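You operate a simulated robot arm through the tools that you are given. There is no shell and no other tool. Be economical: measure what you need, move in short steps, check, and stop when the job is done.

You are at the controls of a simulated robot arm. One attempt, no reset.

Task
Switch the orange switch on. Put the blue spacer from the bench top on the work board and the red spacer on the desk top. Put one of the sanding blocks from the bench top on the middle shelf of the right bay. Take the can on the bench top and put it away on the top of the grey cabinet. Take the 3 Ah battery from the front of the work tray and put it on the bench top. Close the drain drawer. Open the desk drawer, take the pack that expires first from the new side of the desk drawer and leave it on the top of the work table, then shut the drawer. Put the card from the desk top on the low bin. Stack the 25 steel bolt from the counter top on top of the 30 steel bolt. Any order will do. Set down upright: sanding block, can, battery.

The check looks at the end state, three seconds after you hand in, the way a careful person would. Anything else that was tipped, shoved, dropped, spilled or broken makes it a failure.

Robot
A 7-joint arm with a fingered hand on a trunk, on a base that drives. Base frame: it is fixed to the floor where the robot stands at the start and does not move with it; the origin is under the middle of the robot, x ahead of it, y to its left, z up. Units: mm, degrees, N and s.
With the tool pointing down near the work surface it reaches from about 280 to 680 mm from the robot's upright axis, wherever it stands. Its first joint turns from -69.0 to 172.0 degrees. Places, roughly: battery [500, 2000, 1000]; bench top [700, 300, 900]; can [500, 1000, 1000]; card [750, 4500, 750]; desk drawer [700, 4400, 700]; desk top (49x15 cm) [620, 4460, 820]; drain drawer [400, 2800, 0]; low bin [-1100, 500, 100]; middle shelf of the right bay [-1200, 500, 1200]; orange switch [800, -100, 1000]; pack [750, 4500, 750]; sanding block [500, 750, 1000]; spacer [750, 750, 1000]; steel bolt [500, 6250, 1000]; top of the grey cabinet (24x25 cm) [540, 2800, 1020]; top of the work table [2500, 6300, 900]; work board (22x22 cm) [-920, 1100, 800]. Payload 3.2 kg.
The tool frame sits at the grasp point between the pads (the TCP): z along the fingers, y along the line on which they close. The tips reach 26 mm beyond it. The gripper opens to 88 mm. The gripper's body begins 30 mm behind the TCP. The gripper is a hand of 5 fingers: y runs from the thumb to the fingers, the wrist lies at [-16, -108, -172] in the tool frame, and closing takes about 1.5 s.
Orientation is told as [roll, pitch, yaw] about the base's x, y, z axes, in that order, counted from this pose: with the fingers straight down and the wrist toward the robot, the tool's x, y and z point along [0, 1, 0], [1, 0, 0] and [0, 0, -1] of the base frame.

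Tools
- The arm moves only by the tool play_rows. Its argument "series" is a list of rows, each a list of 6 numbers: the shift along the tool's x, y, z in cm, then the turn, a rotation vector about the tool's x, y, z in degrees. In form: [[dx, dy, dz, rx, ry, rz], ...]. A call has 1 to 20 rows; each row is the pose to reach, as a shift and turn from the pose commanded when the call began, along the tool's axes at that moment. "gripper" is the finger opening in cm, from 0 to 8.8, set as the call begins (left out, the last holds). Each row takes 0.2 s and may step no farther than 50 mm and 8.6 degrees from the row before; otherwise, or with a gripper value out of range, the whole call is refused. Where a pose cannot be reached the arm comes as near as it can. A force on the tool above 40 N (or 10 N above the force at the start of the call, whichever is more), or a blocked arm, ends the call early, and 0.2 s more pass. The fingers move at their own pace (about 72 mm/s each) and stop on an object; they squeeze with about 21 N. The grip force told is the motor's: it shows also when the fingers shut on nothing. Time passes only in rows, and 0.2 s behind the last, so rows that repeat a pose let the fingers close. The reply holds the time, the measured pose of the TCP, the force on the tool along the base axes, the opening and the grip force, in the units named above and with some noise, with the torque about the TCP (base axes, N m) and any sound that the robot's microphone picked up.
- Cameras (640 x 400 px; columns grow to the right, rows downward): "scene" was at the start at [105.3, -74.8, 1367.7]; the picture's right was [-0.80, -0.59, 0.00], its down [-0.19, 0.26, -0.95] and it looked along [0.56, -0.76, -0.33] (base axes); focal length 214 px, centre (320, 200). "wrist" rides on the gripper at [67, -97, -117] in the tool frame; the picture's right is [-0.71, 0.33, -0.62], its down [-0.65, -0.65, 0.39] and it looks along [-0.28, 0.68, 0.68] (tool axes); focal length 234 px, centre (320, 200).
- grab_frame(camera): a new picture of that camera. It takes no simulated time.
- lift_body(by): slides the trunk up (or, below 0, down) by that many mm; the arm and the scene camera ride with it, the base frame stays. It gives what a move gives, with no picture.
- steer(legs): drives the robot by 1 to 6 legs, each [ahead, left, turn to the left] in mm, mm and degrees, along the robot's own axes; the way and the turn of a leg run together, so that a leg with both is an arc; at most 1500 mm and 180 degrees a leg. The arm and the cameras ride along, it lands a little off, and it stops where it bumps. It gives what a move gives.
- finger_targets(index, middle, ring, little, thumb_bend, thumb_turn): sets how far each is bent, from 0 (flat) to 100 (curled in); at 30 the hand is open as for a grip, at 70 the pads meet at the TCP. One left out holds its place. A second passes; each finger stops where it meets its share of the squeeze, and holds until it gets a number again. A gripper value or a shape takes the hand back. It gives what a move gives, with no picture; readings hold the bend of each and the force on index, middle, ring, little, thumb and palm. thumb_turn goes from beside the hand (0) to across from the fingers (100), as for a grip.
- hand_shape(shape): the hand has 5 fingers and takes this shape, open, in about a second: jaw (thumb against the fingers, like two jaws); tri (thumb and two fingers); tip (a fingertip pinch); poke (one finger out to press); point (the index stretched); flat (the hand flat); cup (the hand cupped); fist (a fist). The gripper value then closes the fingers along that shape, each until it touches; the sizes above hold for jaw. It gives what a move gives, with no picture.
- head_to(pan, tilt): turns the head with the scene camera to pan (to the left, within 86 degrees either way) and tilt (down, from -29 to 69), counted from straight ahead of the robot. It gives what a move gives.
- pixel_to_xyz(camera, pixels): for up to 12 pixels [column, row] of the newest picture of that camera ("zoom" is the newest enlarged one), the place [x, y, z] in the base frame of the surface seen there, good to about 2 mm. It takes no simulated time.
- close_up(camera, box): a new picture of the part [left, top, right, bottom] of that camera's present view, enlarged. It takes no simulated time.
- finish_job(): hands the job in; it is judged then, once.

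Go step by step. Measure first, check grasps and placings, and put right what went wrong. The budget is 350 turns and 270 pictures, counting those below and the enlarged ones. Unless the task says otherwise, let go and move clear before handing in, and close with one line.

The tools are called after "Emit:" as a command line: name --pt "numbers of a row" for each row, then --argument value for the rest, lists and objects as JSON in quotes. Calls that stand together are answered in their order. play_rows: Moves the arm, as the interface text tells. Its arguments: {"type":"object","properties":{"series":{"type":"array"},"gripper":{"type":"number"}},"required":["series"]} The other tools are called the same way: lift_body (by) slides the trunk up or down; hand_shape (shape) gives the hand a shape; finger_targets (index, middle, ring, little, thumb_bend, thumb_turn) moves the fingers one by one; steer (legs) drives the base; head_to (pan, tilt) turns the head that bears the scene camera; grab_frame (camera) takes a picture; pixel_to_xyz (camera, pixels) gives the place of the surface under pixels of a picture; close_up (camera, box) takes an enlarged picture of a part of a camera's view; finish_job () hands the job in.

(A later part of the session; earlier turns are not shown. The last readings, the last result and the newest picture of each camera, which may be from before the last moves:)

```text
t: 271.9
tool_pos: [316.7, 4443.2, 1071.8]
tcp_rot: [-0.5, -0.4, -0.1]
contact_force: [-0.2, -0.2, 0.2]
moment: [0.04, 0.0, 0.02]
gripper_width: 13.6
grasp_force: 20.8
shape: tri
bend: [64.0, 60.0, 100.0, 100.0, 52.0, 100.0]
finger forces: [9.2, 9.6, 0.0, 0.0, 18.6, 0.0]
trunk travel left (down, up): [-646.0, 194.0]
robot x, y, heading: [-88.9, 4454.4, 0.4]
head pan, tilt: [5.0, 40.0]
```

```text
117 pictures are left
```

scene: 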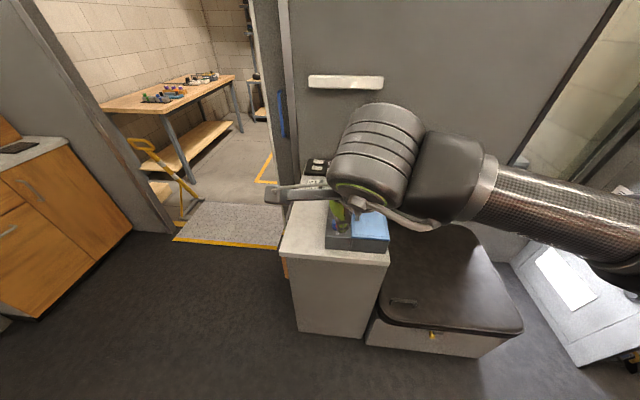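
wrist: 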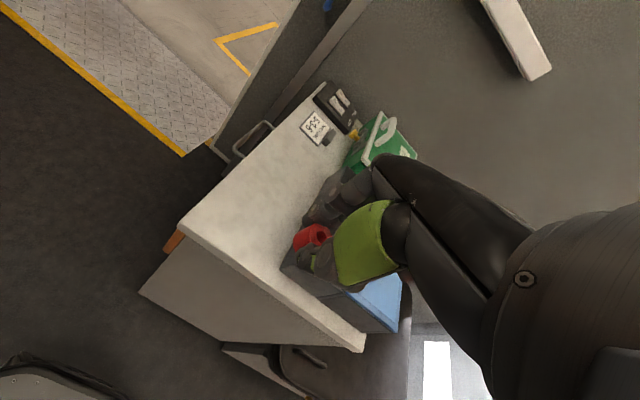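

Emit:
play_rows --pt "0.3 3 2.5 0 0 0" --pt "0.6 6 5.5 0 0 0" --pt "0.9 9 9 0 0 0" --pt "1.2 12 12.5 0 0 0" --pt "1.5 15 16 0 0 0" --pt "1.5 15.3 20 0 0 0"

Emit:
play_rows --pt "0 0 0.8 0 0 0" --pt "0 0 1.4 0 0 0" --pt "0 0 1.8 0 0 0" --pt "0 0 2.1 0 0 0"

Emit:
close_up --camera "wrist" --box '[220, 160, 400, 340]'

```text
t: 273.3
tool_pos: [472.2, 4456.5, 869.6]
tcp_rot: [-0.4, -0.5, 0.1]
contact_force: [0.5, -0.2, -0.2]
moment: [0.02, 0.0, 0.02]
gripper_width: 13.6
grasp_force: 21.3
shape: tri
bend: [64.0, 60.0, 100.0, 100.0, 52.0, 100.0]
finger forces: [9.3, 9.9, 0.0, 0.1, 18.6, 0.0]
trunk travel left (down, up): [-646.0, 194.0]
robot x, y, heading: [-88.4, 4452.5, 0.3]
head pan, tilt: [5.0, 40.0]
```

```text
t: 274.3
tool_pos: [470.3, 4457.4, 851.1]
tcp_rot: [-0.5, -0.5, 0.0]
contact_force: [-0.6, -0.7, 2.3]
moment: [0.02, 0.01, 0.02]
gripper_width: 13.6
grasp_force: 21.2
shape: tri
bend: [64.0, 60.0, 100.0, 100.0, 52.0, 100.0]
finger forces: [9.7, 10.3, 0.0, 0.0, 19.1, 0.0]
trunk travel left (down, up): [-646.0, 194.0]
robot x, y, heading: [-90.5, 4453.0, 0.2]
head pan, tilt: [5.0, 40.0]
```

```text
2.22 times, centred on (310, 250) of wrist
```

zoom: 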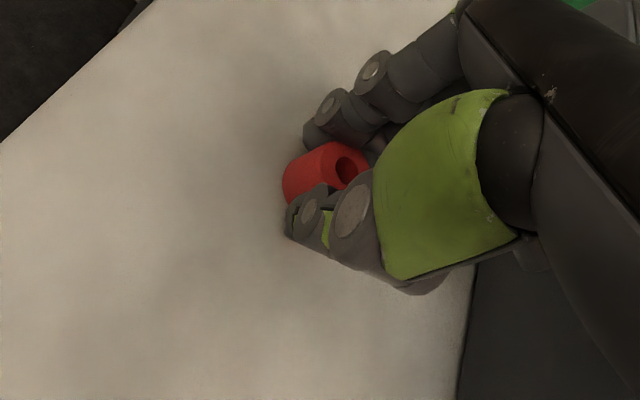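

Contact (2.3 N). Opening to 5 cm and rising.

Emit:
play_rows --pt "0 0 0 0 0 0" --pt "0 0 0 0 0 0" --pt "0 0 0 0 0 0" --pt "0 0 0 0 0 0" --pt "0 0 0 0 0 0" --gripper 5

Emit:
play_rows --pt "0 0 -1.5 0 0 0" --pt "0 0 -4 0 0 0" --pt "0 0 -8 0 0 0" --pt "0 -3 -11 0 0 0" --pt "0 -6 -14 0 0 0"

Emit:
grab_frame --camera "wrist"

```text
t: 275.5
tool_pos: [471.4, 4456.0, 850.4]
tcp_rot: [-0.4, -0.5, 0.0]
contact_force: [-0.5, -0.6, 0.2]
moment: [-0.01, -0.01, -0.01]
gripper_width: 49.3
grasp_force: 0.1
shape: tri
bend: [47.0, 40.0, 99.0, 99.0, 32.0, 99.0]
finger forces: [0.0, 0.0, 0.0, 0.0, 0.0, 0.0]
trunk travel left (down, up): [-646.0, 194.0]
robot x, y, heading: [-88.1, 4452.2, 0.3]
head pan, tilt: [5.0, 40.0]
```

```text
t: 276.7
tool_pos: [407.6, 4456.8, 993.5]
tcp_rot: [-0.4, -0.4, 0.0]
contact_force: [0.0, 0.1, 0.6]
moment: [0.01, 0.0, -0.01]
gripper_width: 49.8
grasp_force: 0.1
shape: tri
bend: [47.0, 40.0, 99.0, 99.0, 32.0, 99.0]
finger forces: [0.0, 0.0, 0.1, 0.1, 0.1, 0.0]
trunk travel left (down, up): [-646.0, 194.0]
robot x, y, heading: [-89.8, 4455.1, -0.1]
head pan, tilt: [5.0, 40.0]
```

```text
115 pictures are left
```

wrist: 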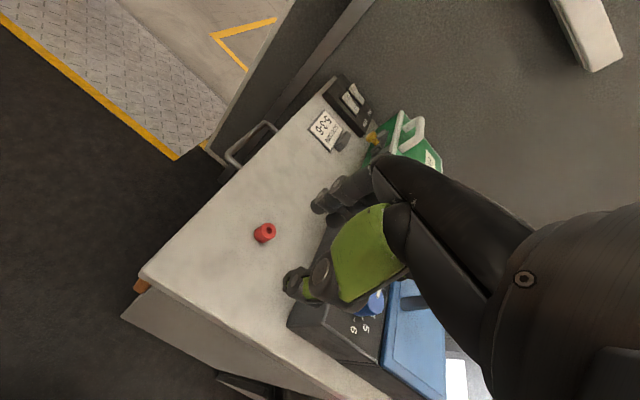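

The red spacer stands on the desk. Now I'll go round to the desk's +y side, where the drawer is: back off and drive to y≈5150.

Emit:
play_rows --pt "0 -2 -4 0 0 0" --pt "0 -4 -8 0 0 0" --pt "0 -5 -12 0 0 0" --pt "0 -6 -16 0 0 0"

Emit:
steer --legs '[[-150, 0, 0], [0, 700, 0]]'

Emit:
head_to --pan -30 --tilt 35

Emit:
grab_frame --camera "scene"

Emit:
head_to --pan 25 --tilt 25

Emit:
grab_frame --camera "scene"

```text
t: 277.7
tool_pos: [347.1, 4459.7, 1150.1]
tcp_rot: [-0.4, -0.4, 0.0]
contact_force: [0.2, 0.4, 0.2]
moment: [0.01, -0.01, -0.01]
gripper_width: 49.7
grasp_force: 0.1
shape: tri
bend: [47.0, 40.0, 99.0, 99.0, 32.0, 99.0]
finger forces: [0.0, 0.0, 0.0, 0.0, 0.1, 0.0]
trunk travel left (down, up): [-646.0, 194.0]
robot x, y, heading: [-89.0, 4447.9, 0.3]
head pan, tilt: [5.0, 40.0]
```

```text
t: 282.4
tool_pos: [197.1, 5156.3, 1149.7]
tcp_rot: [-0.3, -0.4, 0.5]
contact_force: [0.5, 1.0, 0.6]
moment: [0.0, -0.01, 0.03]
gripper_width: 49.5
grasp_force: 0.0
shape: tri
bend: [47.0, 40.0, 99.0, 99.0, 32.0, 99.0]
finger forces: [0.0, 0.0, 0.1, 0.0, 0.0, 0.0]
trunk travel left (down, up): [-646.0, 194.0]
robot x, y, heading: [-240.3, 5144.2, 0.5]
head pan, tilt: [5.0, 40.0]
```

```text
t: 283.5
tool_pos: [198.2, 5153.8, 1150.0]
tcp_rot: [-0.3, -0.3, 0.5]
contact_force: [0.2, -0.5, -0.2]
moment: [0.04, -0.04, -0.02]
gripper_width: 49.3
grasp_force: 0.1
shape: tri
bend: [47.0, 40.0, 99.0, 99.0, 32.0, 99.0]
finger forces: [0.0, 0.0, 0.0, 0.0, 0.0, 0.1]
trunk travel left (down, up): [-646.0, 194.0]
robot x, y, heading: [-240.0, 5141.8, 0.8]
head pan, tilt: [-30.0, 35.0]
```

```text
114 pictures are left
```

scene: 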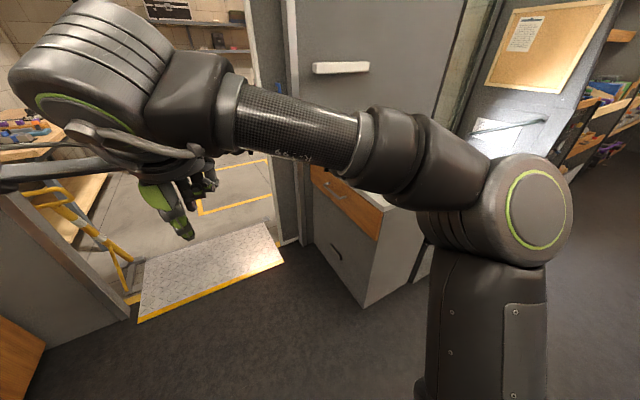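

```text
t: 284.7
tool_pos: [197.3, 5154.9, 1148.8]
tcp_rot: [-0.5, -0.3, 0.5]
contact_force: [1.0, -0.2, 0.6]
moment: [-0.04, 0.0, -0.06]
gripper_width: 49.5
grasp_force: 0.0
shape: tri
bend: [47.0, 40.0, 99.0, 99.0, 32.0, 99.0]
finger forces: [0.0, 0.0, 0.0, 0.0, 0.1, 0.0]
trunk travel left (down, up): [-646.0, 194.0]
robot x, y, heading: [-239.0, 5146.7, 0.7]
head pan, tilt: [25.0, 25.0]
```

```text
113 pictures are left
```

scene: 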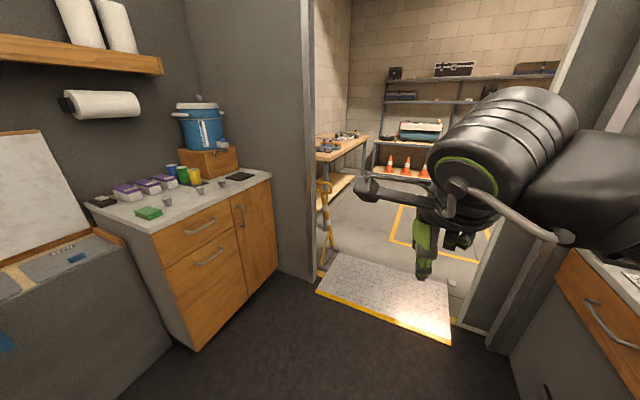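

The desk's +y face carries a wooden drawer with a handle, and the kitchen counter is at +y. I'll turn to face −y and strafe in front of the drawer.

Emit:
steer --legs '[[0, 0, -90.7], [0, 800, 0]]'

Emit:
head_to --pan 10 --tilt 42

Emit:
grab_frame --camera "scene"

Emit:
grab_frame --camera "wrist"

```text
t: 292.9
tool_pos: [579.0, 4711.5, 1150.1]
tcp_rot: [-0.3, -0.4, -89.6]
contact_force: [0.2, -0.7, 0.1]
moment: [-0.02, 0.01, 0.01]
gripper_width: 49.5
grasp_force: 0.1
shape: tri
bend: [47.0, 40.0, 99.0, 99.0, 32.0, 99.0]
finger forces: [0.0, 0.0, 0.0, 0.0, 0.0, 0.0]
trunk travel left (down, up): [-646.0, 194.0]
robot x, y, heading: [569.6, 5150.1, -89.3]
head pan, tilt: [25.0, 25.0]
```

```text
t: 293.7
tool_pos: [578.5, 4712.6, 1149.7]
tcp_rot: [-0.4, -0.4, -89.6]
contact_force: [-0.6, -0.2, 0.4]
moment: [0.05, -0.01, 0.02]
gripper_width: 49.8
grasp_force: 0.1
shape: tri
bend: [47.0, 40.0, 99.0, 99.0, 32.0, 99.0]
finger forces: [0.1, 0.0, 0.0, 0.1, 0.0, 0.1]
trunk travel left (down, up): [-646.0, 194.0]
robot x, y, heading: [568.6, 5151.2, -89.4]
head pan, tilt: [10.0, 42.0]
```

```text
112 pictures are left
```

scene: 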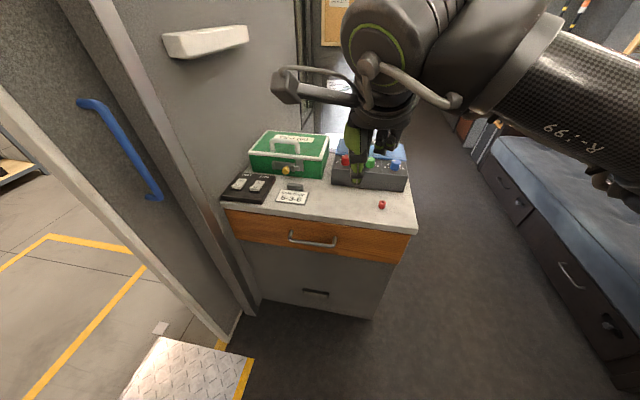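

```text
111 pictures are left
```

wrist: 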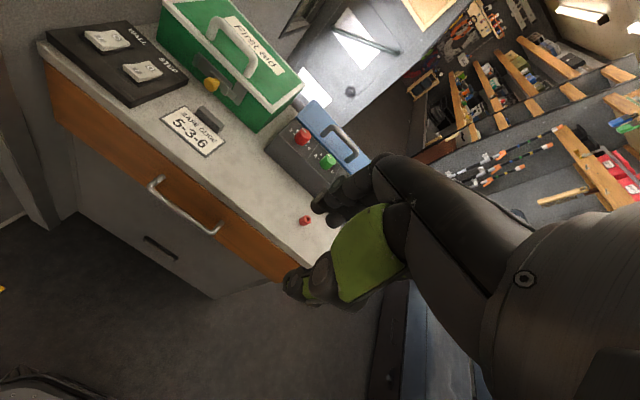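

Clear view. I'll measure the drawer handle, front and card.

Emit:
close_up --camera "scene" --box '[210, 160, 420, 280]'

Emit:
pixel_to_xyz --camera "zoom" --pixels '[[250, 235], [310, 250], [370, 255], [245, 215], [150, 230], [500, 275], [300, 280], [250, 115], [220, 120], [290, 100], [265, 80], [520, 130]]'

Emit:
pixel_to_xyz --camera "wrist" --pixels '[[155, 182], [180, 212], [213, 232], [150, 215], [240, 265], [195, 132], [207, 115], [170, 120], [210, 155], [225, 145], [185, 108]]'

```text
3.05 times, centred on (315, 220) of scene
```

zoom: 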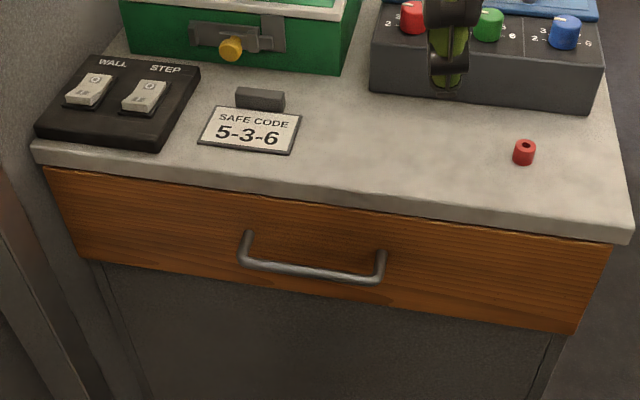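

```text
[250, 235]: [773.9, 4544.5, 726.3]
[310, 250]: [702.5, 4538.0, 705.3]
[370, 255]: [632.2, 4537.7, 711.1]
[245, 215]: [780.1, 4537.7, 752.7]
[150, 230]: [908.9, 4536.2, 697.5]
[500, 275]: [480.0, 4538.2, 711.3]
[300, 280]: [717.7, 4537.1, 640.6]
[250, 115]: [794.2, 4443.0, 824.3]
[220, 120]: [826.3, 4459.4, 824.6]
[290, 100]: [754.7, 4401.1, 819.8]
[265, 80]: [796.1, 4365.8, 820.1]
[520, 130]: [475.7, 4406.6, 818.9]
```

```text
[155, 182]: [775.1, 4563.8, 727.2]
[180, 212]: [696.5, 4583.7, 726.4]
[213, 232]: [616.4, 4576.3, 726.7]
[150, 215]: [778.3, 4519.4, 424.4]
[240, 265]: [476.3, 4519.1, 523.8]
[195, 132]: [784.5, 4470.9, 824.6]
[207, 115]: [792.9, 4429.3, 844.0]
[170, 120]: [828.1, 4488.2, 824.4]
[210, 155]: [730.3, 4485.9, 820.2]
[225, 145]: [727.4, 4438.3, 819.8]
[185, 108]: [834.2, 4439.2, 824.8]
```

Handle bar: x 617–775, y≈4584, z≈727, 46 mm in front of the drawer face. I'll centre on it, lower the trunk and approach with fingers tilted 40° forward.

Emit:
steer --legs '[[0, 117, -0.4]]'

Emit:
lift_body --by -150

Emit:
hand_shape --shape "jaw"

Emit:
play_rows --pt "0 1.3 3.6 -6.7 0 0" --pt "0 2.6 7.2 -13.4 0 0" --pt "0 3.9 10.8 -20 0 0" --pt "0 5.2 14.4 -26.7 0 0" --pt "0 6.5 18 -33.4 0 0" --pt "0 7.5 21 -40 0 0" --gripper 3.8

Emit:
grab_frame --camera "wrist"

Emit:
grab_frame --camera "scene"

```text
t: 294.9
tool_pos: [692.6, 4713.7, 1150.1]
tcp_rot: [-0.5, -0.5, -90.0]
contact_force: [0.1, 0.6, 0.2]
moment: [0.01, 0.02, -0.01]
gripper_width: 49.5
grasp_force: 0.0
shape: tri
bend: [47.0, 40.0, 99.0, 99.0, 32.0, 99.0]
finger forces: [0.0, 0.1, 0.1, 0.0, 0.0, 0.0]
trunk travel left (down, up): [-646.0, 194.0]
robot x, y, heading: [681.4, 5151.8, -89.9]
head pan, tilt: [10.0, 42.0]
```

```text
t: 296.6
tool_pos: [691.7, 4713.0, 998.4]
tcp_rot: [-0.3, -0.4, -89.9]
contact_force: [-0.4, 0.8, 0.6]
moment: [0.0, 0.01, 0.0]
gripper_width: 49.6
grasp_force: 0.0
shape: tri
bend: [47.0, 40.0, 99.0, 99.0, 32.0, 99.0]
finger forces: [0.0, 0.0, 0.0, 0.1, 0.0, 0.1]
trunk travel left (down, up): [-496.0, 344.0]
robot x, y, heading: [681.1, 5150.2, -89.8]
head pan, tilt: [10.0, 42.0]
```

```text
t: 297.5
tool_pos: [692.1, 4713.2, 999.9]
tcp_rot: [-0.4, -0.4, -89.9]
contact_force: [0.1, -0.4, -0.2]
moment: [0.01, 0.0, 0.02]
gripper_width: 87.9
grasp_force: 0.0
shape: jaw
bend: [30.0, 30.0, 30.0, 30.0, 30.0, 97.0]
finger forces: [0.1, 0.0, 0.0, 0.0, 0.0, 0.1]
trunk travel left (down, up): [-496.0, 344.0]
robot x, y, heading: [686.7, 5148.3, -89.8]
head pan, tilt: [10.0, 42.0]
```

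```text
t: 298.9
tool_pos: [692.9, 4638.4, 790.7]
tcp_rot: [-0.6, -40.4, -89.6]
contact_force: [0.2, 0.7, -1.0]
moment: [0.0, 0.0, 0.01]
gripper_width: 38.3
grasp_force: 0.1
shape: jaw
bend: [52.0, 45.0, 73.0, 51.0, 37.0, 100.0]
finger forces: [0.0, 0.0, 0.1, 0.0, 0.0, 0.0]
trunk travel left (down, up): [-496.0, 344.0]
robot x, y, heading: [682.6, 5150.0, -89.9]
head pan, tilt: [10.0, 42.0]
```

```text
109 pictures are left
```

wrist: 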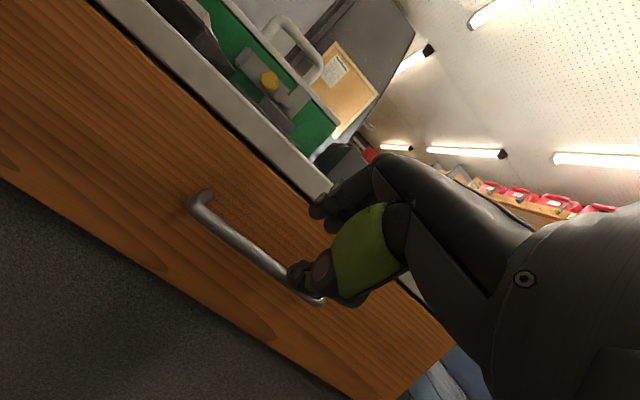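

```text
108 pictures are left
```

scene: 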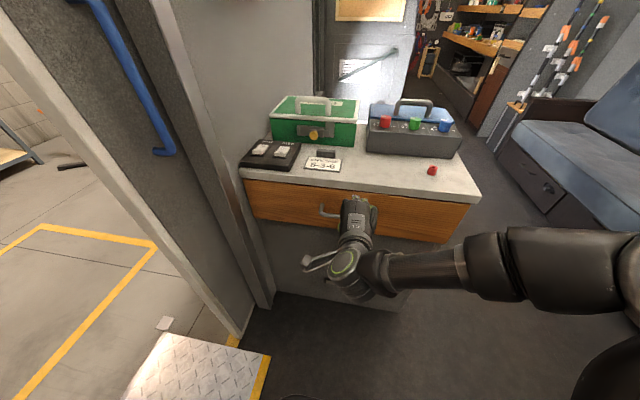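

The bar lies straight along the fingers. Advancing 80 mm onto it.

Emit:
play_rows --pt "0 0 3 0 0 0" --pt "0 0 5.5 0 0 0" --pt "0 0 7 0 0 0" --pt "0 0 8.2 0 0 0"

Emit:
close_up --camera "wrist" --box '[180, 140, 420, 340]'

```text
t: 299.9
tool_pos: [690.3, 4584.5, 727.5]
tcp_rot: [-0.5, -40.4, -89.4]
contact_force: [-1.2, -0.2, 0.1]
moment: [0.03, -0.02, -0.04]
gripper_width: 38.3
grasp_force: 0.1
shape: jaw
bend: [52.0, 45.0, 73.0, 51.0, 37.0, 100.0]
finger forces: [0.0, 0.0, 0.0, 0.0, 0.0, 0.0]
trunk travel left (down, up): [-496.0, 344.0]
robot x, y, heading: [686.0, 5150.0, -89.9]
head pan, tilt: [10.0, 42.0]
```

```text
2.00 times, centred on (300, 240) of wrist
```

zoom: 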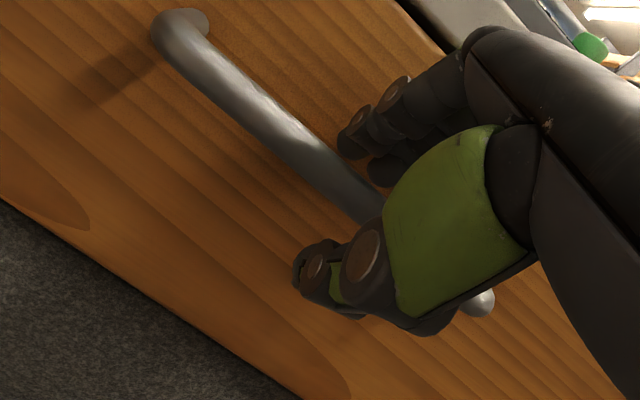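

Bar between thumb and fingers. Closing.

Emit:
play_rows --pt "0 0 0 0 0 0" --pt "0 0 0 0 0 0" --pt "0 0 0 0 0 0" --pt "0 0 0 0 0 0" --pt "0 0 0 0 0 0" --pt "0 0 0 0 0 0" --gripper 0

Emit:
steer --legs '[[-60, 0, 0]]'

Emit:
grab_frame --camera "scene"

```text
t: 301.3
tool_pos: [692.1, 4585.6, 726.7]
tcp_rot: [-0.5, -40.3, -89.6]
contact_force: [0.3, -1.4, -2.7]
moment: [-0.03, 0.14, 0.05]
gripper_width: 5.6
grasp_force: 21.2
shape: jaw
bend: [67.0, 67.0, 71.0, 69.0, 61.0, 100.0]
finger forces: [9.5, 4.6, 2.4, 2.1, 19.5, 0.0]
trunk travel left (down, up): [-496.0, 344.0]
robot x, y, heading: [688.4, 5152.3, -89.8]
head pan, tilt: [10.0, 42.0]
```

```text
t: 302.3
tool_pos: [690.9, 4645.9, 727.6]
tcp_rot: [-0.6, -40.2, -89.6]
contact_force: [3.3, -0.6, -5.7]
moment: [0.05, 0.08, 0.08]
gripper_width: 4.9
grasp_force: 21.3
shape: jaw
bend: [67.0, 67.0, 72.0, 69.0, 60.0, 100.0]
finger forces: [10.2, 5.3, 2.3, 2.0, 21.8, 0.1]
trunk travel left (down, up): [-496.0, 344.0]
robot x, y, heading: [681.0, 5211.6, -90.0]
head pan, tilt: [10.0, 42.0]
```

```text
106 pictures are left
```

scene: 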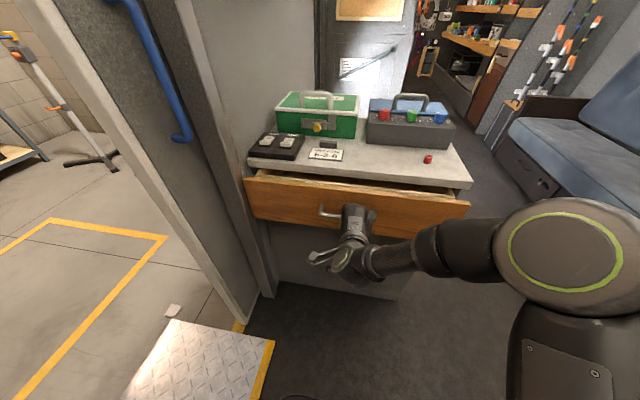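

The drawer follows. Pulling it further.

Emit:
steer --legs '[[-170, 0, 0]]'

Emit:
grab_frame --camera "scene"

```text
t: 303.8
tool_pos: [692.0, 4816.3, 726.2]
tcp_rot: [-0.5, -40.3, -89.3]
contact_force: [-0.3, -1.4, -5.2]
moment: [0.01, 0.13, 0.05]
gripper_width: 5.2
grasp_force: 20.2
shape: jaw
bend: [67.0, 67.0, 72.0, 69.0, 60.0, 100.0]
finger forces: [10.2, 5.0, 2.4, 2.3, 21.8, 0.0]
trunk travel left (down, up): [-496.0, 344.0]
robot x, y, heading: [682.2, 5379.8, -89.4]
head pan, tilt: [10.0, 42.0]
```

```text
105 pictures are left
```

scene: 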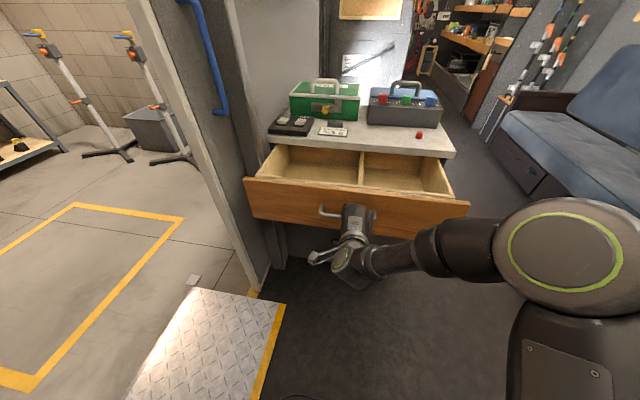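

Emit:
close_up --camera "scene" --box '[230, 110, 480, 250]'

Emit:
steer --legs '[[-80, 0, 0]]'

Emit:
close_up --camera "scene" --box '[230, 110, 480, 250]'

```text
2.56 times, centred on (355, 180) of scene
```

zoom: 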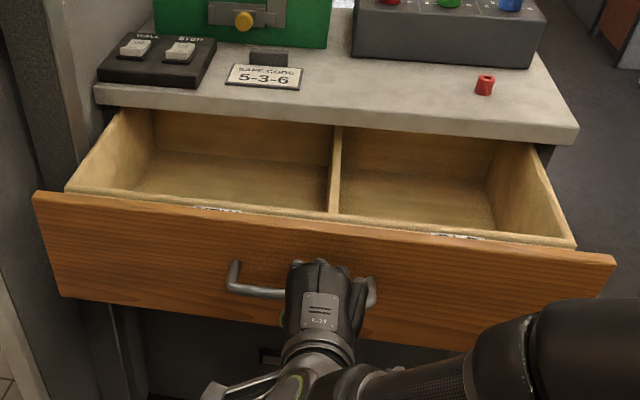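

```text
t: 304.7
tool_pos: [689.7, 4861.9, 728.1]
tcp_rot: [-0.7, -40.4, -89.6]
contact_force: [1.3, -3.5, -1.4]
moment: [0.1, 0.07, 0.05]
gripper_width: 7.7
grasp_force: 20.6
shape: jaw
bend: [62.0, 63.0, 72.0, 70.0, 80.0, 100.0]
finger forces: [13.5, 9.7, 4.1, 2.6, 22.0, 0.0]
trunk travel left (down, up): [-496.0, 344.0]
robot x, y, heading: [683.6, 5427.5, -89.6]
head pan, tilt: [10.0, 42.0]
stopped in leg 1: the force on the tool passed its limit at 46 N (the readings are from after the stop); the commanded pose is now the measured one
```

```text
2.56 times, centred on (355, 180) of scene
```

zoom: 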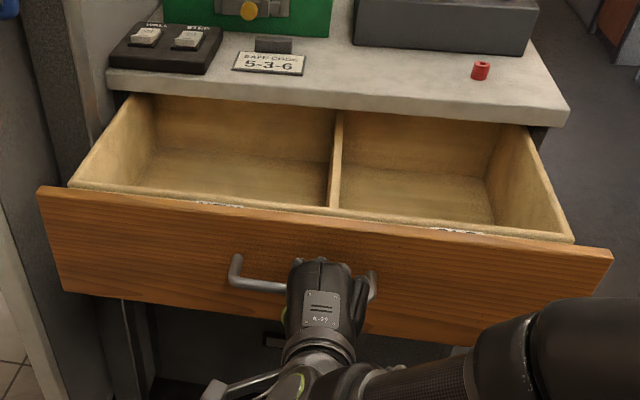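

The drawer is fully open. I'll release the handle, back away along the fingers and rise to look inside.

Emit:
play_rows --pt "0 0 0 0 0 0" --pt "0 0 0 0 0 0" --pt "0 0 0 0 0 0" --pt "0 0 0 0 0 0" --gripper 4

Emit:
play_rows --pt "0 0 -2 0 0 0" --pt "0 0 -5 0 0 0" --pt "0 0 -9 0 0 0" --pt "0 1 -13 8 0 0" --pt "0 2 -17 16 0 0" --pt "0 3.5 -20 24 0 0" --pt "0 5 -23 32 0 0" --pt "0 6.5 -26 40 0 0"

Emit:
grab_frame --camera "wrist"

Emit:
grab_frame --camera "scene"

```text
t: 305.7
tool_pos: [689.5, 4863.0, 728.3]
tcp_rot: [-0.6, -40.4, -89.6]
contact_force: [-0.3, -0.4, -0.5]
moment: [0.0, 0.01, -0.01]
gripper_width: 39.7
grasp_force: 0.1
shape: jaw
bend: [52.0, 44.0, 73.0, 50.0, 36.0, 100.0]
finger forces: [0.1, 0.0, 0.0, 0.0, 0.0, 0.1]
trunk travel left (down, up): [-496.0, 344.0]
robot x, y, heading: [685.1, 5430.1, -89.6]
head pan, tilt: [10.0, 42.0]
```

```text
t: 307.5
tool_pos: [693.5, 4981.6, 968.0]
tcp_rot: [-0.5, -0.3, -89.9]
contact_force: [-0.3, 0.3, 0.8]
moment: [-0.01, -0.02, -0.01]
gripper_width: 39.9
grasp_force: 0.1
shape: jaw
bend: [51.0, 44.0, 73.0, 50.0, 36.0, 100.0]
finger forces: [0.0, 0.0, 0.0, 0.1, 0.1, 0.0]
trunk travel left (down, up): [-496.0, 344.0]
robot x, y, heading: [685.3, 5430.0, -89.7]
head pan, tilt: [10.0, 42.0]
```

```text
102 pictures are left
```

wrist: 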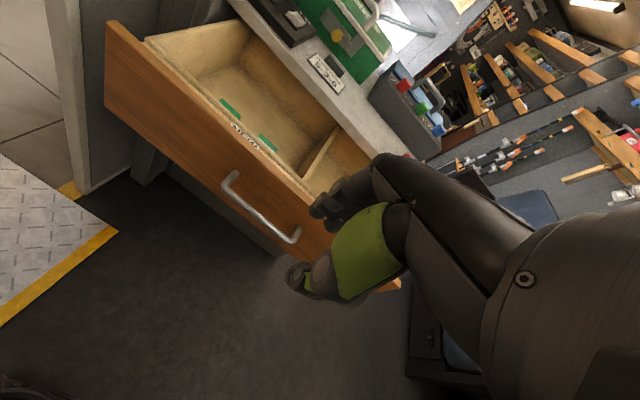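

```text
101 pictures are left
```

scene: 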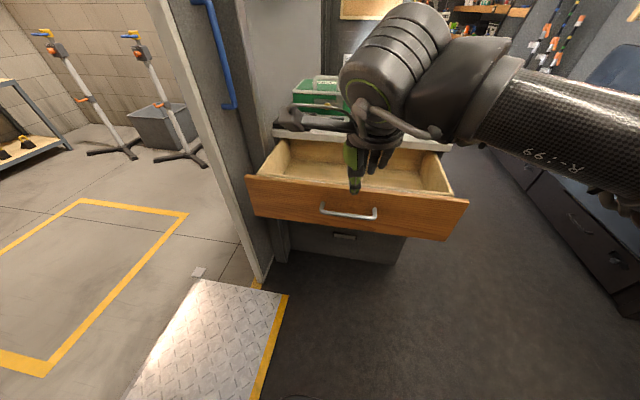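

The +x compartment is labelled NEW, with green packs near the front wall. I'll raise the trunk and look down into it with both cameras.

Emit:
lift_body --by 330

Emit:
head_to --pan 12 --tilt 58

Emit:
grab_frame --camera "scene"

Emit:
grab_frame --camera "wrist"

```text
t: 310.8
tool_pos: [692.5, 4982.8, 1296.6]
tcp_rot: [-0.4, -0.4, -89.9]
contact_force: [0.1, 0.6, 0.4]
moment: [-0.01, -0.02, 0.01]
gripper_width: 39.6
grasp_force: 0.1
shape: jaw
bend: [51.0, 44.0, 73.0, 50.0, 36.0, 100.0]
finger forces: [0.0, 0.0, 0.1, 0.0, 0.0, 0.0]
trunk travel left (down, up): [-826.0, 14.0]
robot x, y, heading: [681.4, 5431.4, -89.5]
head pan, tilt: [10.0, 42.0]
```

```text
t: 311.6
tool_pos: [692.2, 4983.5, 1296.4]
tcp_rot: [-0.4, -0.4, -89.9]
contact_force: [0.3, 0.4, 0.4]
moment: [-0.02, -0.03, 0.01]
gripper_width: 39.8
grasp_force: 0.0
shape: jaw
bend: [51.0, 44.0, 73.0, 50.0, 36.0, 100.0]
finger forces: [0.0, 0.0, 0.0, 0.0, 0.0, 0.0]
trunk travel left (down, up): [-826.0, 14.0]
robot x, y, heading: [681.0, 5429.9, -89.5]
head pan, tilt: [12.0, 58.0]
```

```text
100 pictures are left
```

scene: 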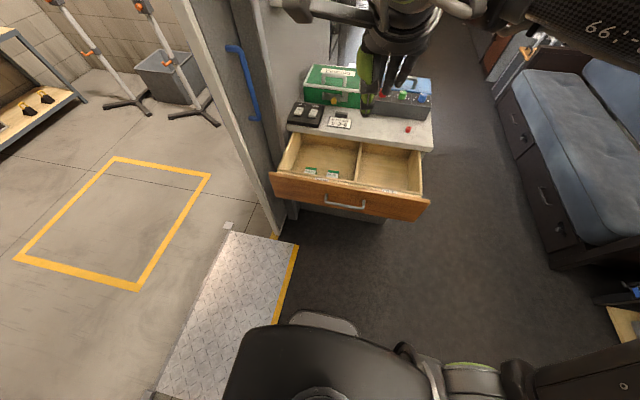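

```text
99 pictures are left
```

wrist: 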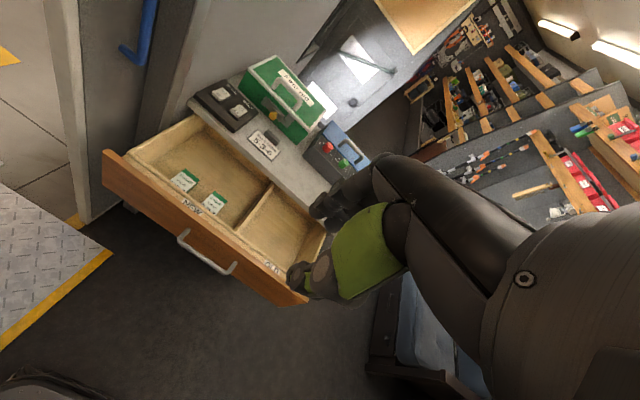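

Emit:
close_up --camera "wrist" --box '[150, 150, 260, 230]'

Emit:
close_up --camera "scene" --box '[290, 155, 360, 195]'

Emit:
pixel_to_xyz --camera "wrist" --pixels '[[175, 178], [188, 170], [184, 183], [205, 200], [215, 195], [214, 205], [195, 190], [180, 205], [230, 220], [165, 160]]'

```text
5.00 times, centred on (205, 190) of wrist
```

zoom: 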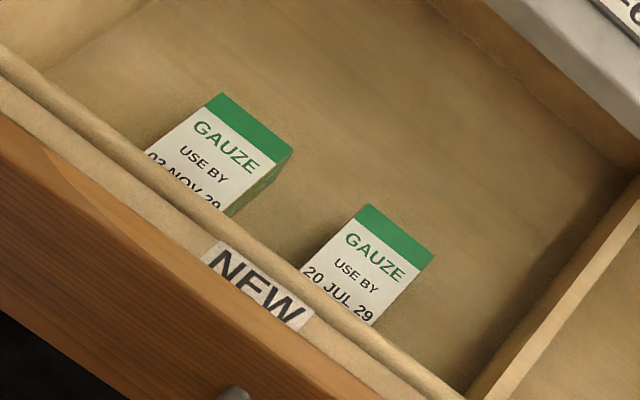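

```text
9.14 times, centred on (325, 175) of scene
```

zoom: 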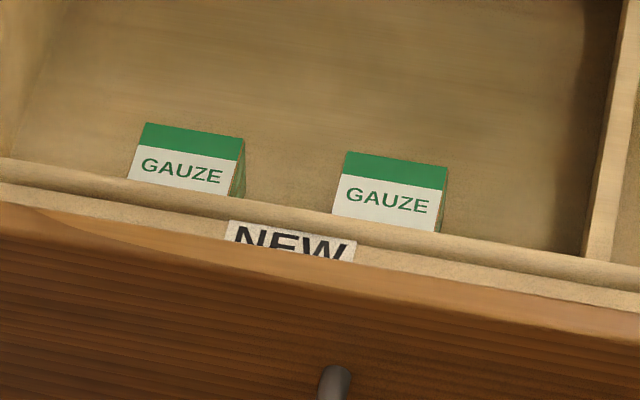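

```text
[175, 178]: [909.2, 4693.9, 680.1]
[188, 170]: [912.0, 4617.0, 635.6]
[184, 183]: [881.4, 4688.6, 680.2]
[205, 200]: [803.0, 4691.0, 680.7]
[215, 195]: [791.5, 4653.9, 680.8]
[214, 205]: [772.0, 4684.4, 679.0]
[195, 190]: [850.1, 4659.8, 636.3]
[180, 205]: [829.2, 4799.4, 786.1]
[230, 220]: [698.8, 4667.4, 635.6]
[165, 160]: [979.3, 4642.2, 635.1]
```

Two packs are in NEW: "03 NOV 29" and "20 JUL 29". I'll drive closer, rotate the hand (closing across the packs) and read the full labels from above.

Emit:
steer --legs '[[235, 30, -0.4]]'

Emit:
play_rows --pt "0.5 0 1 0 0 8" --pt "1 0 2 0 0 16" --pt "1.5 0 3 0 0 24" --pt "2 0 4 0 0 32" --pt "2.5 0 5 0 0 40" --pt "3 0 6 0 0 48" --pt "3.5 0 7 0 0 56" --pt "4 0 8 0 0 64" --pt "4.5 0 9 0 0 72" --pt "5 0 10 0 0 80" --pt "5.5 0 11 0 0 88" --pt "6 0 12 0 0 90" --gripper 8.8

Emit:
grab_frame --camera "wrist"

Emit:
grab_frame --camera "scene"

```text
t: 313.4
tool_pos: [715.8, 4743.0, 1297.1]
tcp_rot: [-0.4, -0.5, -90.6]
contact_force: [-0.2, 0.6, 0.2]
moment: [-0.01, -0.03, -0.02]
gripper_width: 40.0
grasp_force: 0.1
shape: jaw
bend: [51.0, 44.0, 73.0, 50.0, 36.0, 100.0]
finger forces: [0.1, 0.0, 0.0, 0.0, 0.0, 0.0]
trunk travel left (down, up): [-826.0, 14.0]
robot x, y, heading: [713.3, 5191.9, -90.0]
head pan, tilt: [12.0, 58.0]
```

```text
t: 316.0
tool_pos: [777.6, 4741.8, 1177.3]
tcp_rot: [0.5, -0.4, 179.3]
contact_force: [-0.3, 0.0, 0.5]
moment: [0.0, 0.0, 0.01]
gripper_width: 87.8
grasp_force: 0.1
shape: jaw
bend: [30.0, 30.0, 30.0, 30.0, 30.0, 97.0]
finger forces: [0.0, 0.1, 0.0, 0.1, 0.0, 0.0]
trunk travel left (down, up): [-826.0, 14.0]
robot x, y, heading: [711.5, 5191.9, -90.5]
head pan, tilt: [12.0, 58.0]
```

```text
96 pictures are left
```

wrist: 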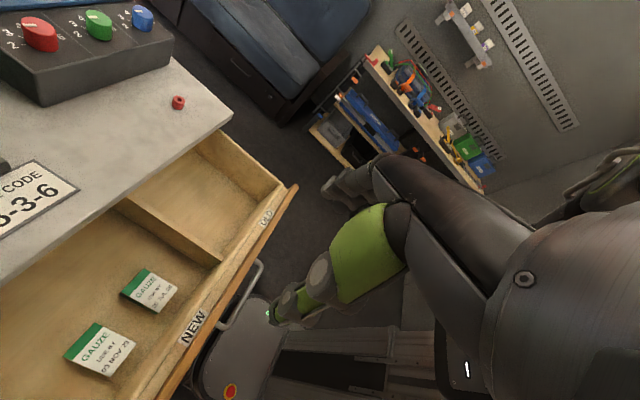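

```text
95 pictures are left
```

scene: 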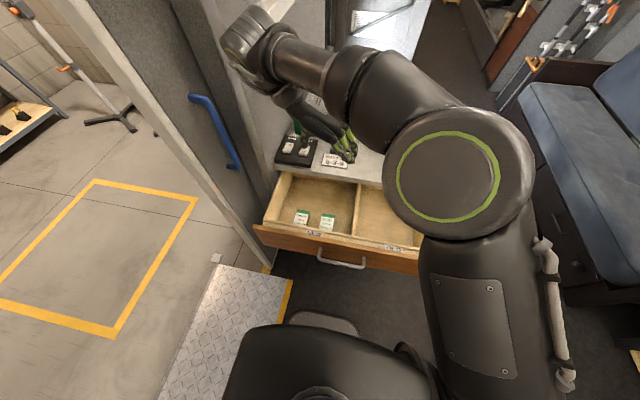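

Emit:
close_up --camera "wrist" --box '[50, 250, 210, 390]'

Emit:
pixel_to_xyz --camera "zoom" --pixels '[[390, 80], [290, 160], [500, 170], [430, 245], [400, 160], [130, 290], [190, 350], [560, 260], [420, 275], [330, 400], [470, 60], [300, 190]]'

```text
2.86 times, centred on (130, 320) of wrist
```

zoom: 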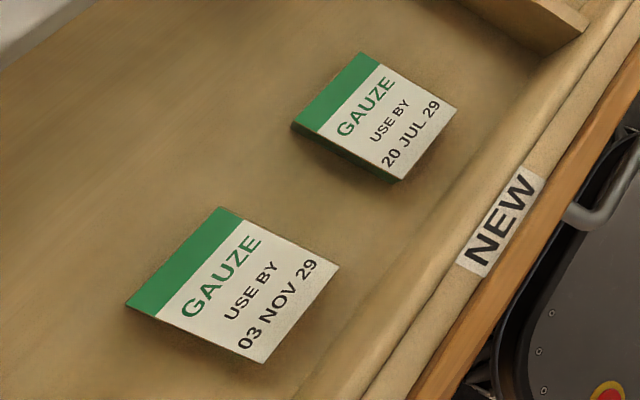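

```text
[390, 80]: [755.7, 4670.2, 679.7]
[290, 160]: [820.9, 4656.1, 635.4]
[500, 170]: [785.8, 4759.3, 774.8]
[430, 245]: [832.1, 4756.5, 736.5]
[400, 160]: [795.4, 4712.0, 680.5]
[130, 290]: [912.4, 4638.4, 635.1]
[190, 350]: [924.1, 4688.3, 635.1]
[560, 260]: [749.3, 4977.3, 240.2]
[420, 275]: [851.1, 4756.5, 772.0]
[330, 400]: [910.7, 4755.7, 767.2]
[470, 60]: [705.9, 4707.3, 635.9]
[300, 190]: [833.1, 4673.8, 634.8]
```

"20 JUL 29" expires first. I'll measure this pack's corners.

Emit:
pixel_to_xyz --camera "zoom" --pixels '[[360, 57], [452, 109], [393, 176], [300, 124], [376, 116], [225, 212], [335, 268], [320, 145]]'

```text
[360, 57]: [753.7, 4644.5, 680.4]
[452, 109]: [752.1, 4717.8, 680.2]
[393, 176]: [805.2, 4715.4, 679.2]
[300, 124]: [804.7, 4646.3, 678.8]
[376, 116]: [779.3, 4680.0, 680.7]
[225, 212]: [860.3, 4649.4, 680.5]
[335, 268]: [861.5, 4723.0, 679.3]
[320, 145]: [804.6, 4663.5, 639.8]
```

Pack: x 751–807, y 4643–4720, top 680. Positioning above it and lowering.

Emit:
play_rows --pt "3 -0.1 3 0 0 0" --pt "6.2 -0.2 6 0 0 0"

Emit:
lift_body --by -300

Emit:
grab_frame --camera "wrist"

```text
t: 316.6
tool_pos: [774.8, 4679.1, 1114.2]
tcp_rot: [0.4, -0.5, 179.3]
contact_force: [0.1, -0.7, 0.3]
moment: [-0.01, -0.01, -0.02]
gripper_width: 87.6
grasp_force: 0.2
shape: jaw
bend: [30.0, 30.0, 30.0, 30.0, 30.0, 97.0]
finger forces: [0.0, 0.0, 0.0, 0.1, 0.0, 0.0]
trunk travel left (down, up): [-826.0, 14.0]
robot x, y, heading: [718.8, 5187.5, -89.8]
head pan, tilt: [12.0, 58.0]
```

```text
t: 319.6
tool_pos: [775.2, 4681.3, 815.3]
tcp_rot: [0.4, -0.5, 179.5]
contact_force: [0.0, -0.2, -0.6]
moment: [0.0, -0.01, -0.01]
gripper_width: 87.6
grasp_force: 0.0
shape: jaw
bend: [30.0, 30.0, 30.0, 30.0, 30.0, 97.0]
finger forces: [0.1, 0.0, 0.0, 0.0, 0.0, 0.0]
trunk travel left (down, up): [-526.0, 314.0]
robot x, y, heading: [712.9, 5190.2, -90.4]
head pan, tilt: [12.0, 58.0]
```

```text
93 pictures are left
```

wrist: 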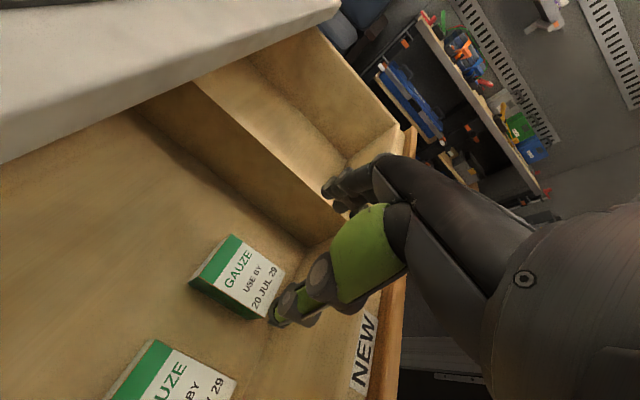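

Emit:
play_rows --pt "0 -0.4 4 0 0 0" --pt "0 -0.4 8 0 0 0" --pt "0 -0.4 11 0 0 0" --pt "0 -0.4 13 0 0 0" --pt "0 -0.4 14 0 0 0" --gripper 7.8

Emit:
grab_frame --camera "wrist"

```text
t: 320.8
tool_pos: [777.2, 4682.3, 675.6]
tcp_rot: [0.6, -0.6, 179.4]
contact_force: [0.7, 0.2, -0.1]
moment: [-0.01, 0.0, -0.02]
gripper_width: 78.2
grasp_force: 0.1
shape: jaw
bend: [34.0, 31.0, 40.0, 34.0, 13.0, 98.0]
finger forces: [0.1, 0.0, 0.0, 0.0, 0.0, 0.0]
trunk travel left (down, up): [-526.0, 314.0]
robot x, y, heading: [710.9, 5185.5, -90.3]
head pan, tilt: [12.0, 58.0]
```

```text
92 pictures are left
```

wrist: 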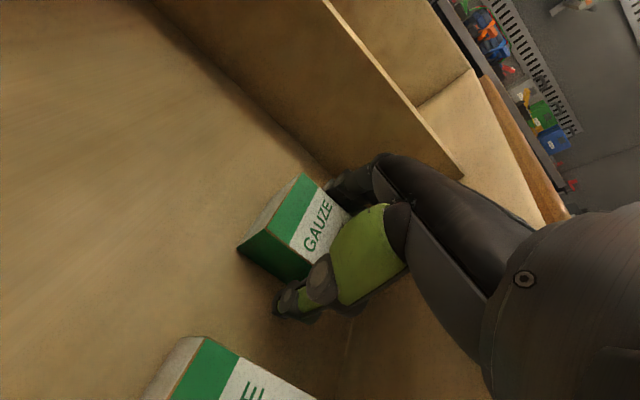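

Emit:
play_rows --pt "0 0 0.2 0 0 0" --pt "0 0 0.2 0 0 0" --pt "0 0 0.2 0 0 0" --pt "0 0 0.2 0 0 0" --pt "0 0 0.2 0 0 0" --pt "0 0 0.2 0 0 0" --pt "0 0 0.2 0 0 0" --gripper 0

Emit:
play_rows --pt "0 0 -2 0 0 0" --pt "0 0 -5 0 0 0" --pt "0 0 -9 0 0 0" --pt "0 0 -13 0 0 0" --pt "0 0 -17 0 0 0"

Emit:
grab_frame --camera "wrist"

```text
t: 322.4
tool_pos: [776.7, 4682.1, 673.6]
tcp_rot: [0.5, -0.3, 179.4]
contact_force: [-0.4, 0.6, 2.8]
moment: [0.04, -0.1, 0.02]
gripper_width: 52.5
grasp_force: 21.3
shape: jaw
bend: [46.0, 42.0, 73.0, 52.0, 7.0, 99.0]
finger forces: [12.2, 5.4, 2.4, 0.9, 20.3, 0.0]
trunk travel left (down, up): [-526.0, 314.0]
robot x, y, heading: [711.1, 5185.4, -90.1]
head pan, tilt: [12.0, 58.0]
```

```text
t: 323.6
tool_pos: [769.1, 4679.7, 840.9]
tcp_rot: [0.2, -0.1, 179.0]
contact_force: [-0.1, 0.1, -0.4]
moment: [-0.04, -0.02, -0.01]
gripper_width: 52.4
grasp_force: 21.2
shape: jaw
bend: [47.0, 42.0, 73.0, 52.0, 8.0, 99.0]
finger forces: [11.6, 5.6, 2.5, 0.8, 20.0, 0.0]
out of reach, approached as far as the arm can: row 5
trunk travel left (down, up): [-526.0, 314.0]
robot x, y, heading: [714.2, 5191.0, -90.0]
head pan, tilt: [12.0, 58.0]
```

```text
91 pictures are left
```

wrist: 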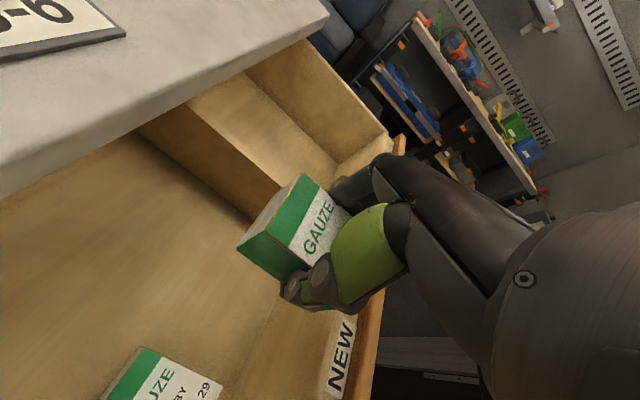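

The pack is held. I'll raise the trunk, back up and look at the doorway.

Emit:
lift_body --by 300

Emit:
steer --legs '[[-150, -100, 0]]'

Emit:
head_to --pan 70 --tilt 30

Emit:
grab_frame --camera "scene"

```text
t: 326.6
tool_pos: [770.7, 4680.3, 1141.1]
tcp_rot: [0.5, -0.2, 179.0]
contact_force: [-0.5, -0.9, -1.4]
moment: [-0.01, 0.04, -0.01]
gripper_width: 52.1
grasp_force: 21.3
shape: jaw
bend: [47.0, 42.0, 73.0, 52.0, 8.0, 99.0]
finger forces: [11.6, 5.5, 2.6, 0.8, 20.0, 0.0]
trunk travel left (down, up): [-826.0, 14.0]
robot x, y, heading: [711.6, 5195.6, -90.6]
head pan, tilt: [12.0, 58.0]
```

```text
t: 328.1
tool_pos: [674.5, 4830.7, 1141.1]
tcp_rot: [0.5, -0.1, 179.3]
contact_force: [0.2, -0.3, 0.5]
moment: [-0.01, -0.04, 0.01]
gripper_width: 52.3
grasp_force: 21.4
shape: jaw
bend: [47.0, 42.0, 73.0, 52.0, 8.0, 99.0]
finger forces: [11.6, 5.5, 2.5, 0.8, 20.1, 0.0]
trunk travel left (down, up): [-826.0, 14.0]
robot x, y, heading: [611.3, 5340.2, -90.0]
head pan, tilt: [12.0, 58.0]
```

```text
t: 329.4
tool_pos: [674.5, 4830.6, 1142.6]
tcp_rot: [0.5, -0.2, 179.3]
contact_force: [-0.8, 0.0, -0.7]
moment: [0.04, 0.03, 0.01]
gripper_width: 52.0
grasp_force: 21.0
shape: jaw
bend: [47.0, 42.0, 73.0, 52.0, 8.0, 99.0]
finger forces: [11.7, 5.4, 2.6, 0.8, 20.1, 0.1]
trunk travel left (down, up): [-826.0, 14.0]
robot x, y, heading: [616.0, 5343.8, -89.8]
head pan, tilt: [70.0, 30.0]
```

```text
90 pictures are left
```

scene: 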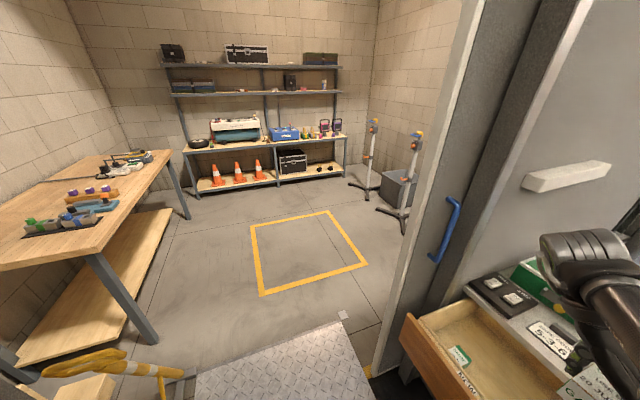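

Emit:
pixel_to_xyz --camera "scene" --pixels '[[400, 330], [365, 370], [300, 370], [200, 380], [100, 170], [130, 195], [20, 260], [85, 360], [110, 260], [165, 375], [340, 325], [60, 190]]'

Emit:
close_up --camera "scene" --box '[0, 130, 220, 290]'

```text
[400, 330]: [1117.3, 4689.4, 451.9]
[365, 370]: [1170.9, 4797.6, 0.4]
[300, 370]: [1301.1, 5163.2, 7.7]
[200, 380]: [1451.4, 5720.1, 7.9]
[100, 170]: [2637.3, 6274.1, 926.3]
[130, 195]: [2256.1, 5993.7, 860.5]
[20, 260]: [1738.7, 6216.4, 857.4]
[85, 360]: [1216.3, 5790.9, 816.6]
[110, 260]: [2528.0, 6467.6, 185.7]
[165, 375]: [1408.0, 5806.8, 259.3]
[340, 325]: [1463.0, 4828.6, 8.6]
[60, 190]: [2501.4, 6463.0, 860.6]
```

```text
2.50 times, centred on (110, 210) of scene
```

zoom: 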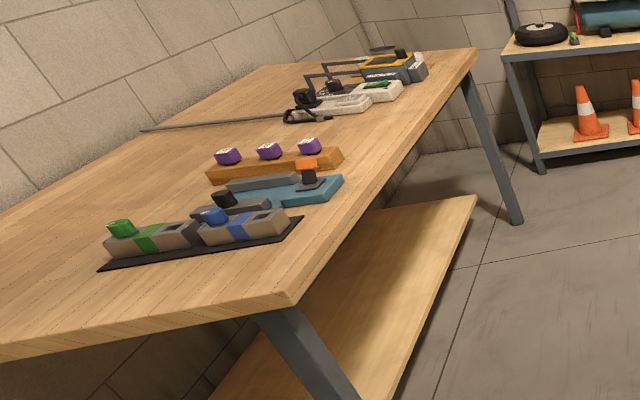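

The doorway is clear between y≈4800 and 5780 (flat ramp, z≈8). The work table top is z=860 with its front edge at y≈5994. I'll turn, drive out and face the table.

Emit:
steer --legs '[[0, 0, 90], [1400, 0, 0], [250, 0, 0], [0, 0, 90]]'

Emit:
head_to --pan 5 --tilt 35

Emit:
grab_frame --camera "scene"

Emit:
grab_frame --camera "wrist"

```text
t: 335.7
tool_pos: [1411.3, 5368.7, 1109.0]
tcp_rot: [-2.0, 0.7, -91.2]
contact_force: [0.7, -0.7, 0.0]
moment: [0.02, 0.09, -0.01]
gripper_width: 52.0
grasp_force: 21.3
shape: jaw
bend: [47.0, 42.0, 73.0, 52.0, 9.0, 98.0]
finger forces: [12.3, 5.9, 2.7, 0.2, 20.8, 0.1]
trunk travel left (down, up): [-826.0, 14.0]
robot x, y, heading: [881.0, 5344.5, 1.0]
head pan, tilt: [70.0, 30.0]
stopped in leg 2: the robot was blocked; the commanded pose is now the measured one
```

```text
t: 337.1
tool_pos: [1406.2, 5369.4, 1113.7]
tcp_rot: [-1.5, 0.7, -91.2]
contact_force: [-0.1, 0.0, 0.0]
moment: [0.01, -0.03, 0.0]
gripper_width: 52.1
grasp_force: 20.8
shape: jaw
bend: [47.0, 42.0, 73.0, 52.0, 9.0, 98.0]
finger forces: [12.2, 5.9, 2.7, 0.2, 20.9, 0.0]
trunk travel left (down, up): [-826.0, 14.0]
robot x, y, heading: [887.6, 5342.6, 0.8]
head pan, tilt: [5.0, 35.0]
```

```text
88 pictures are left
```

scene: 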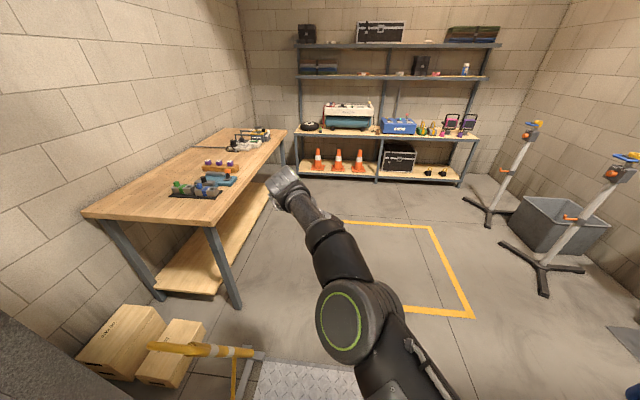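

```text
87 pictures are left
```

wrist: 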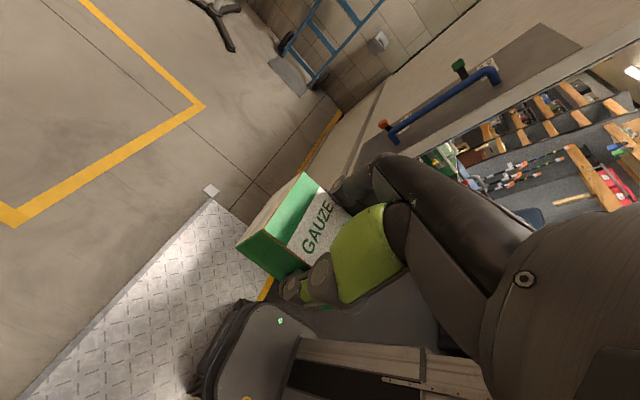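

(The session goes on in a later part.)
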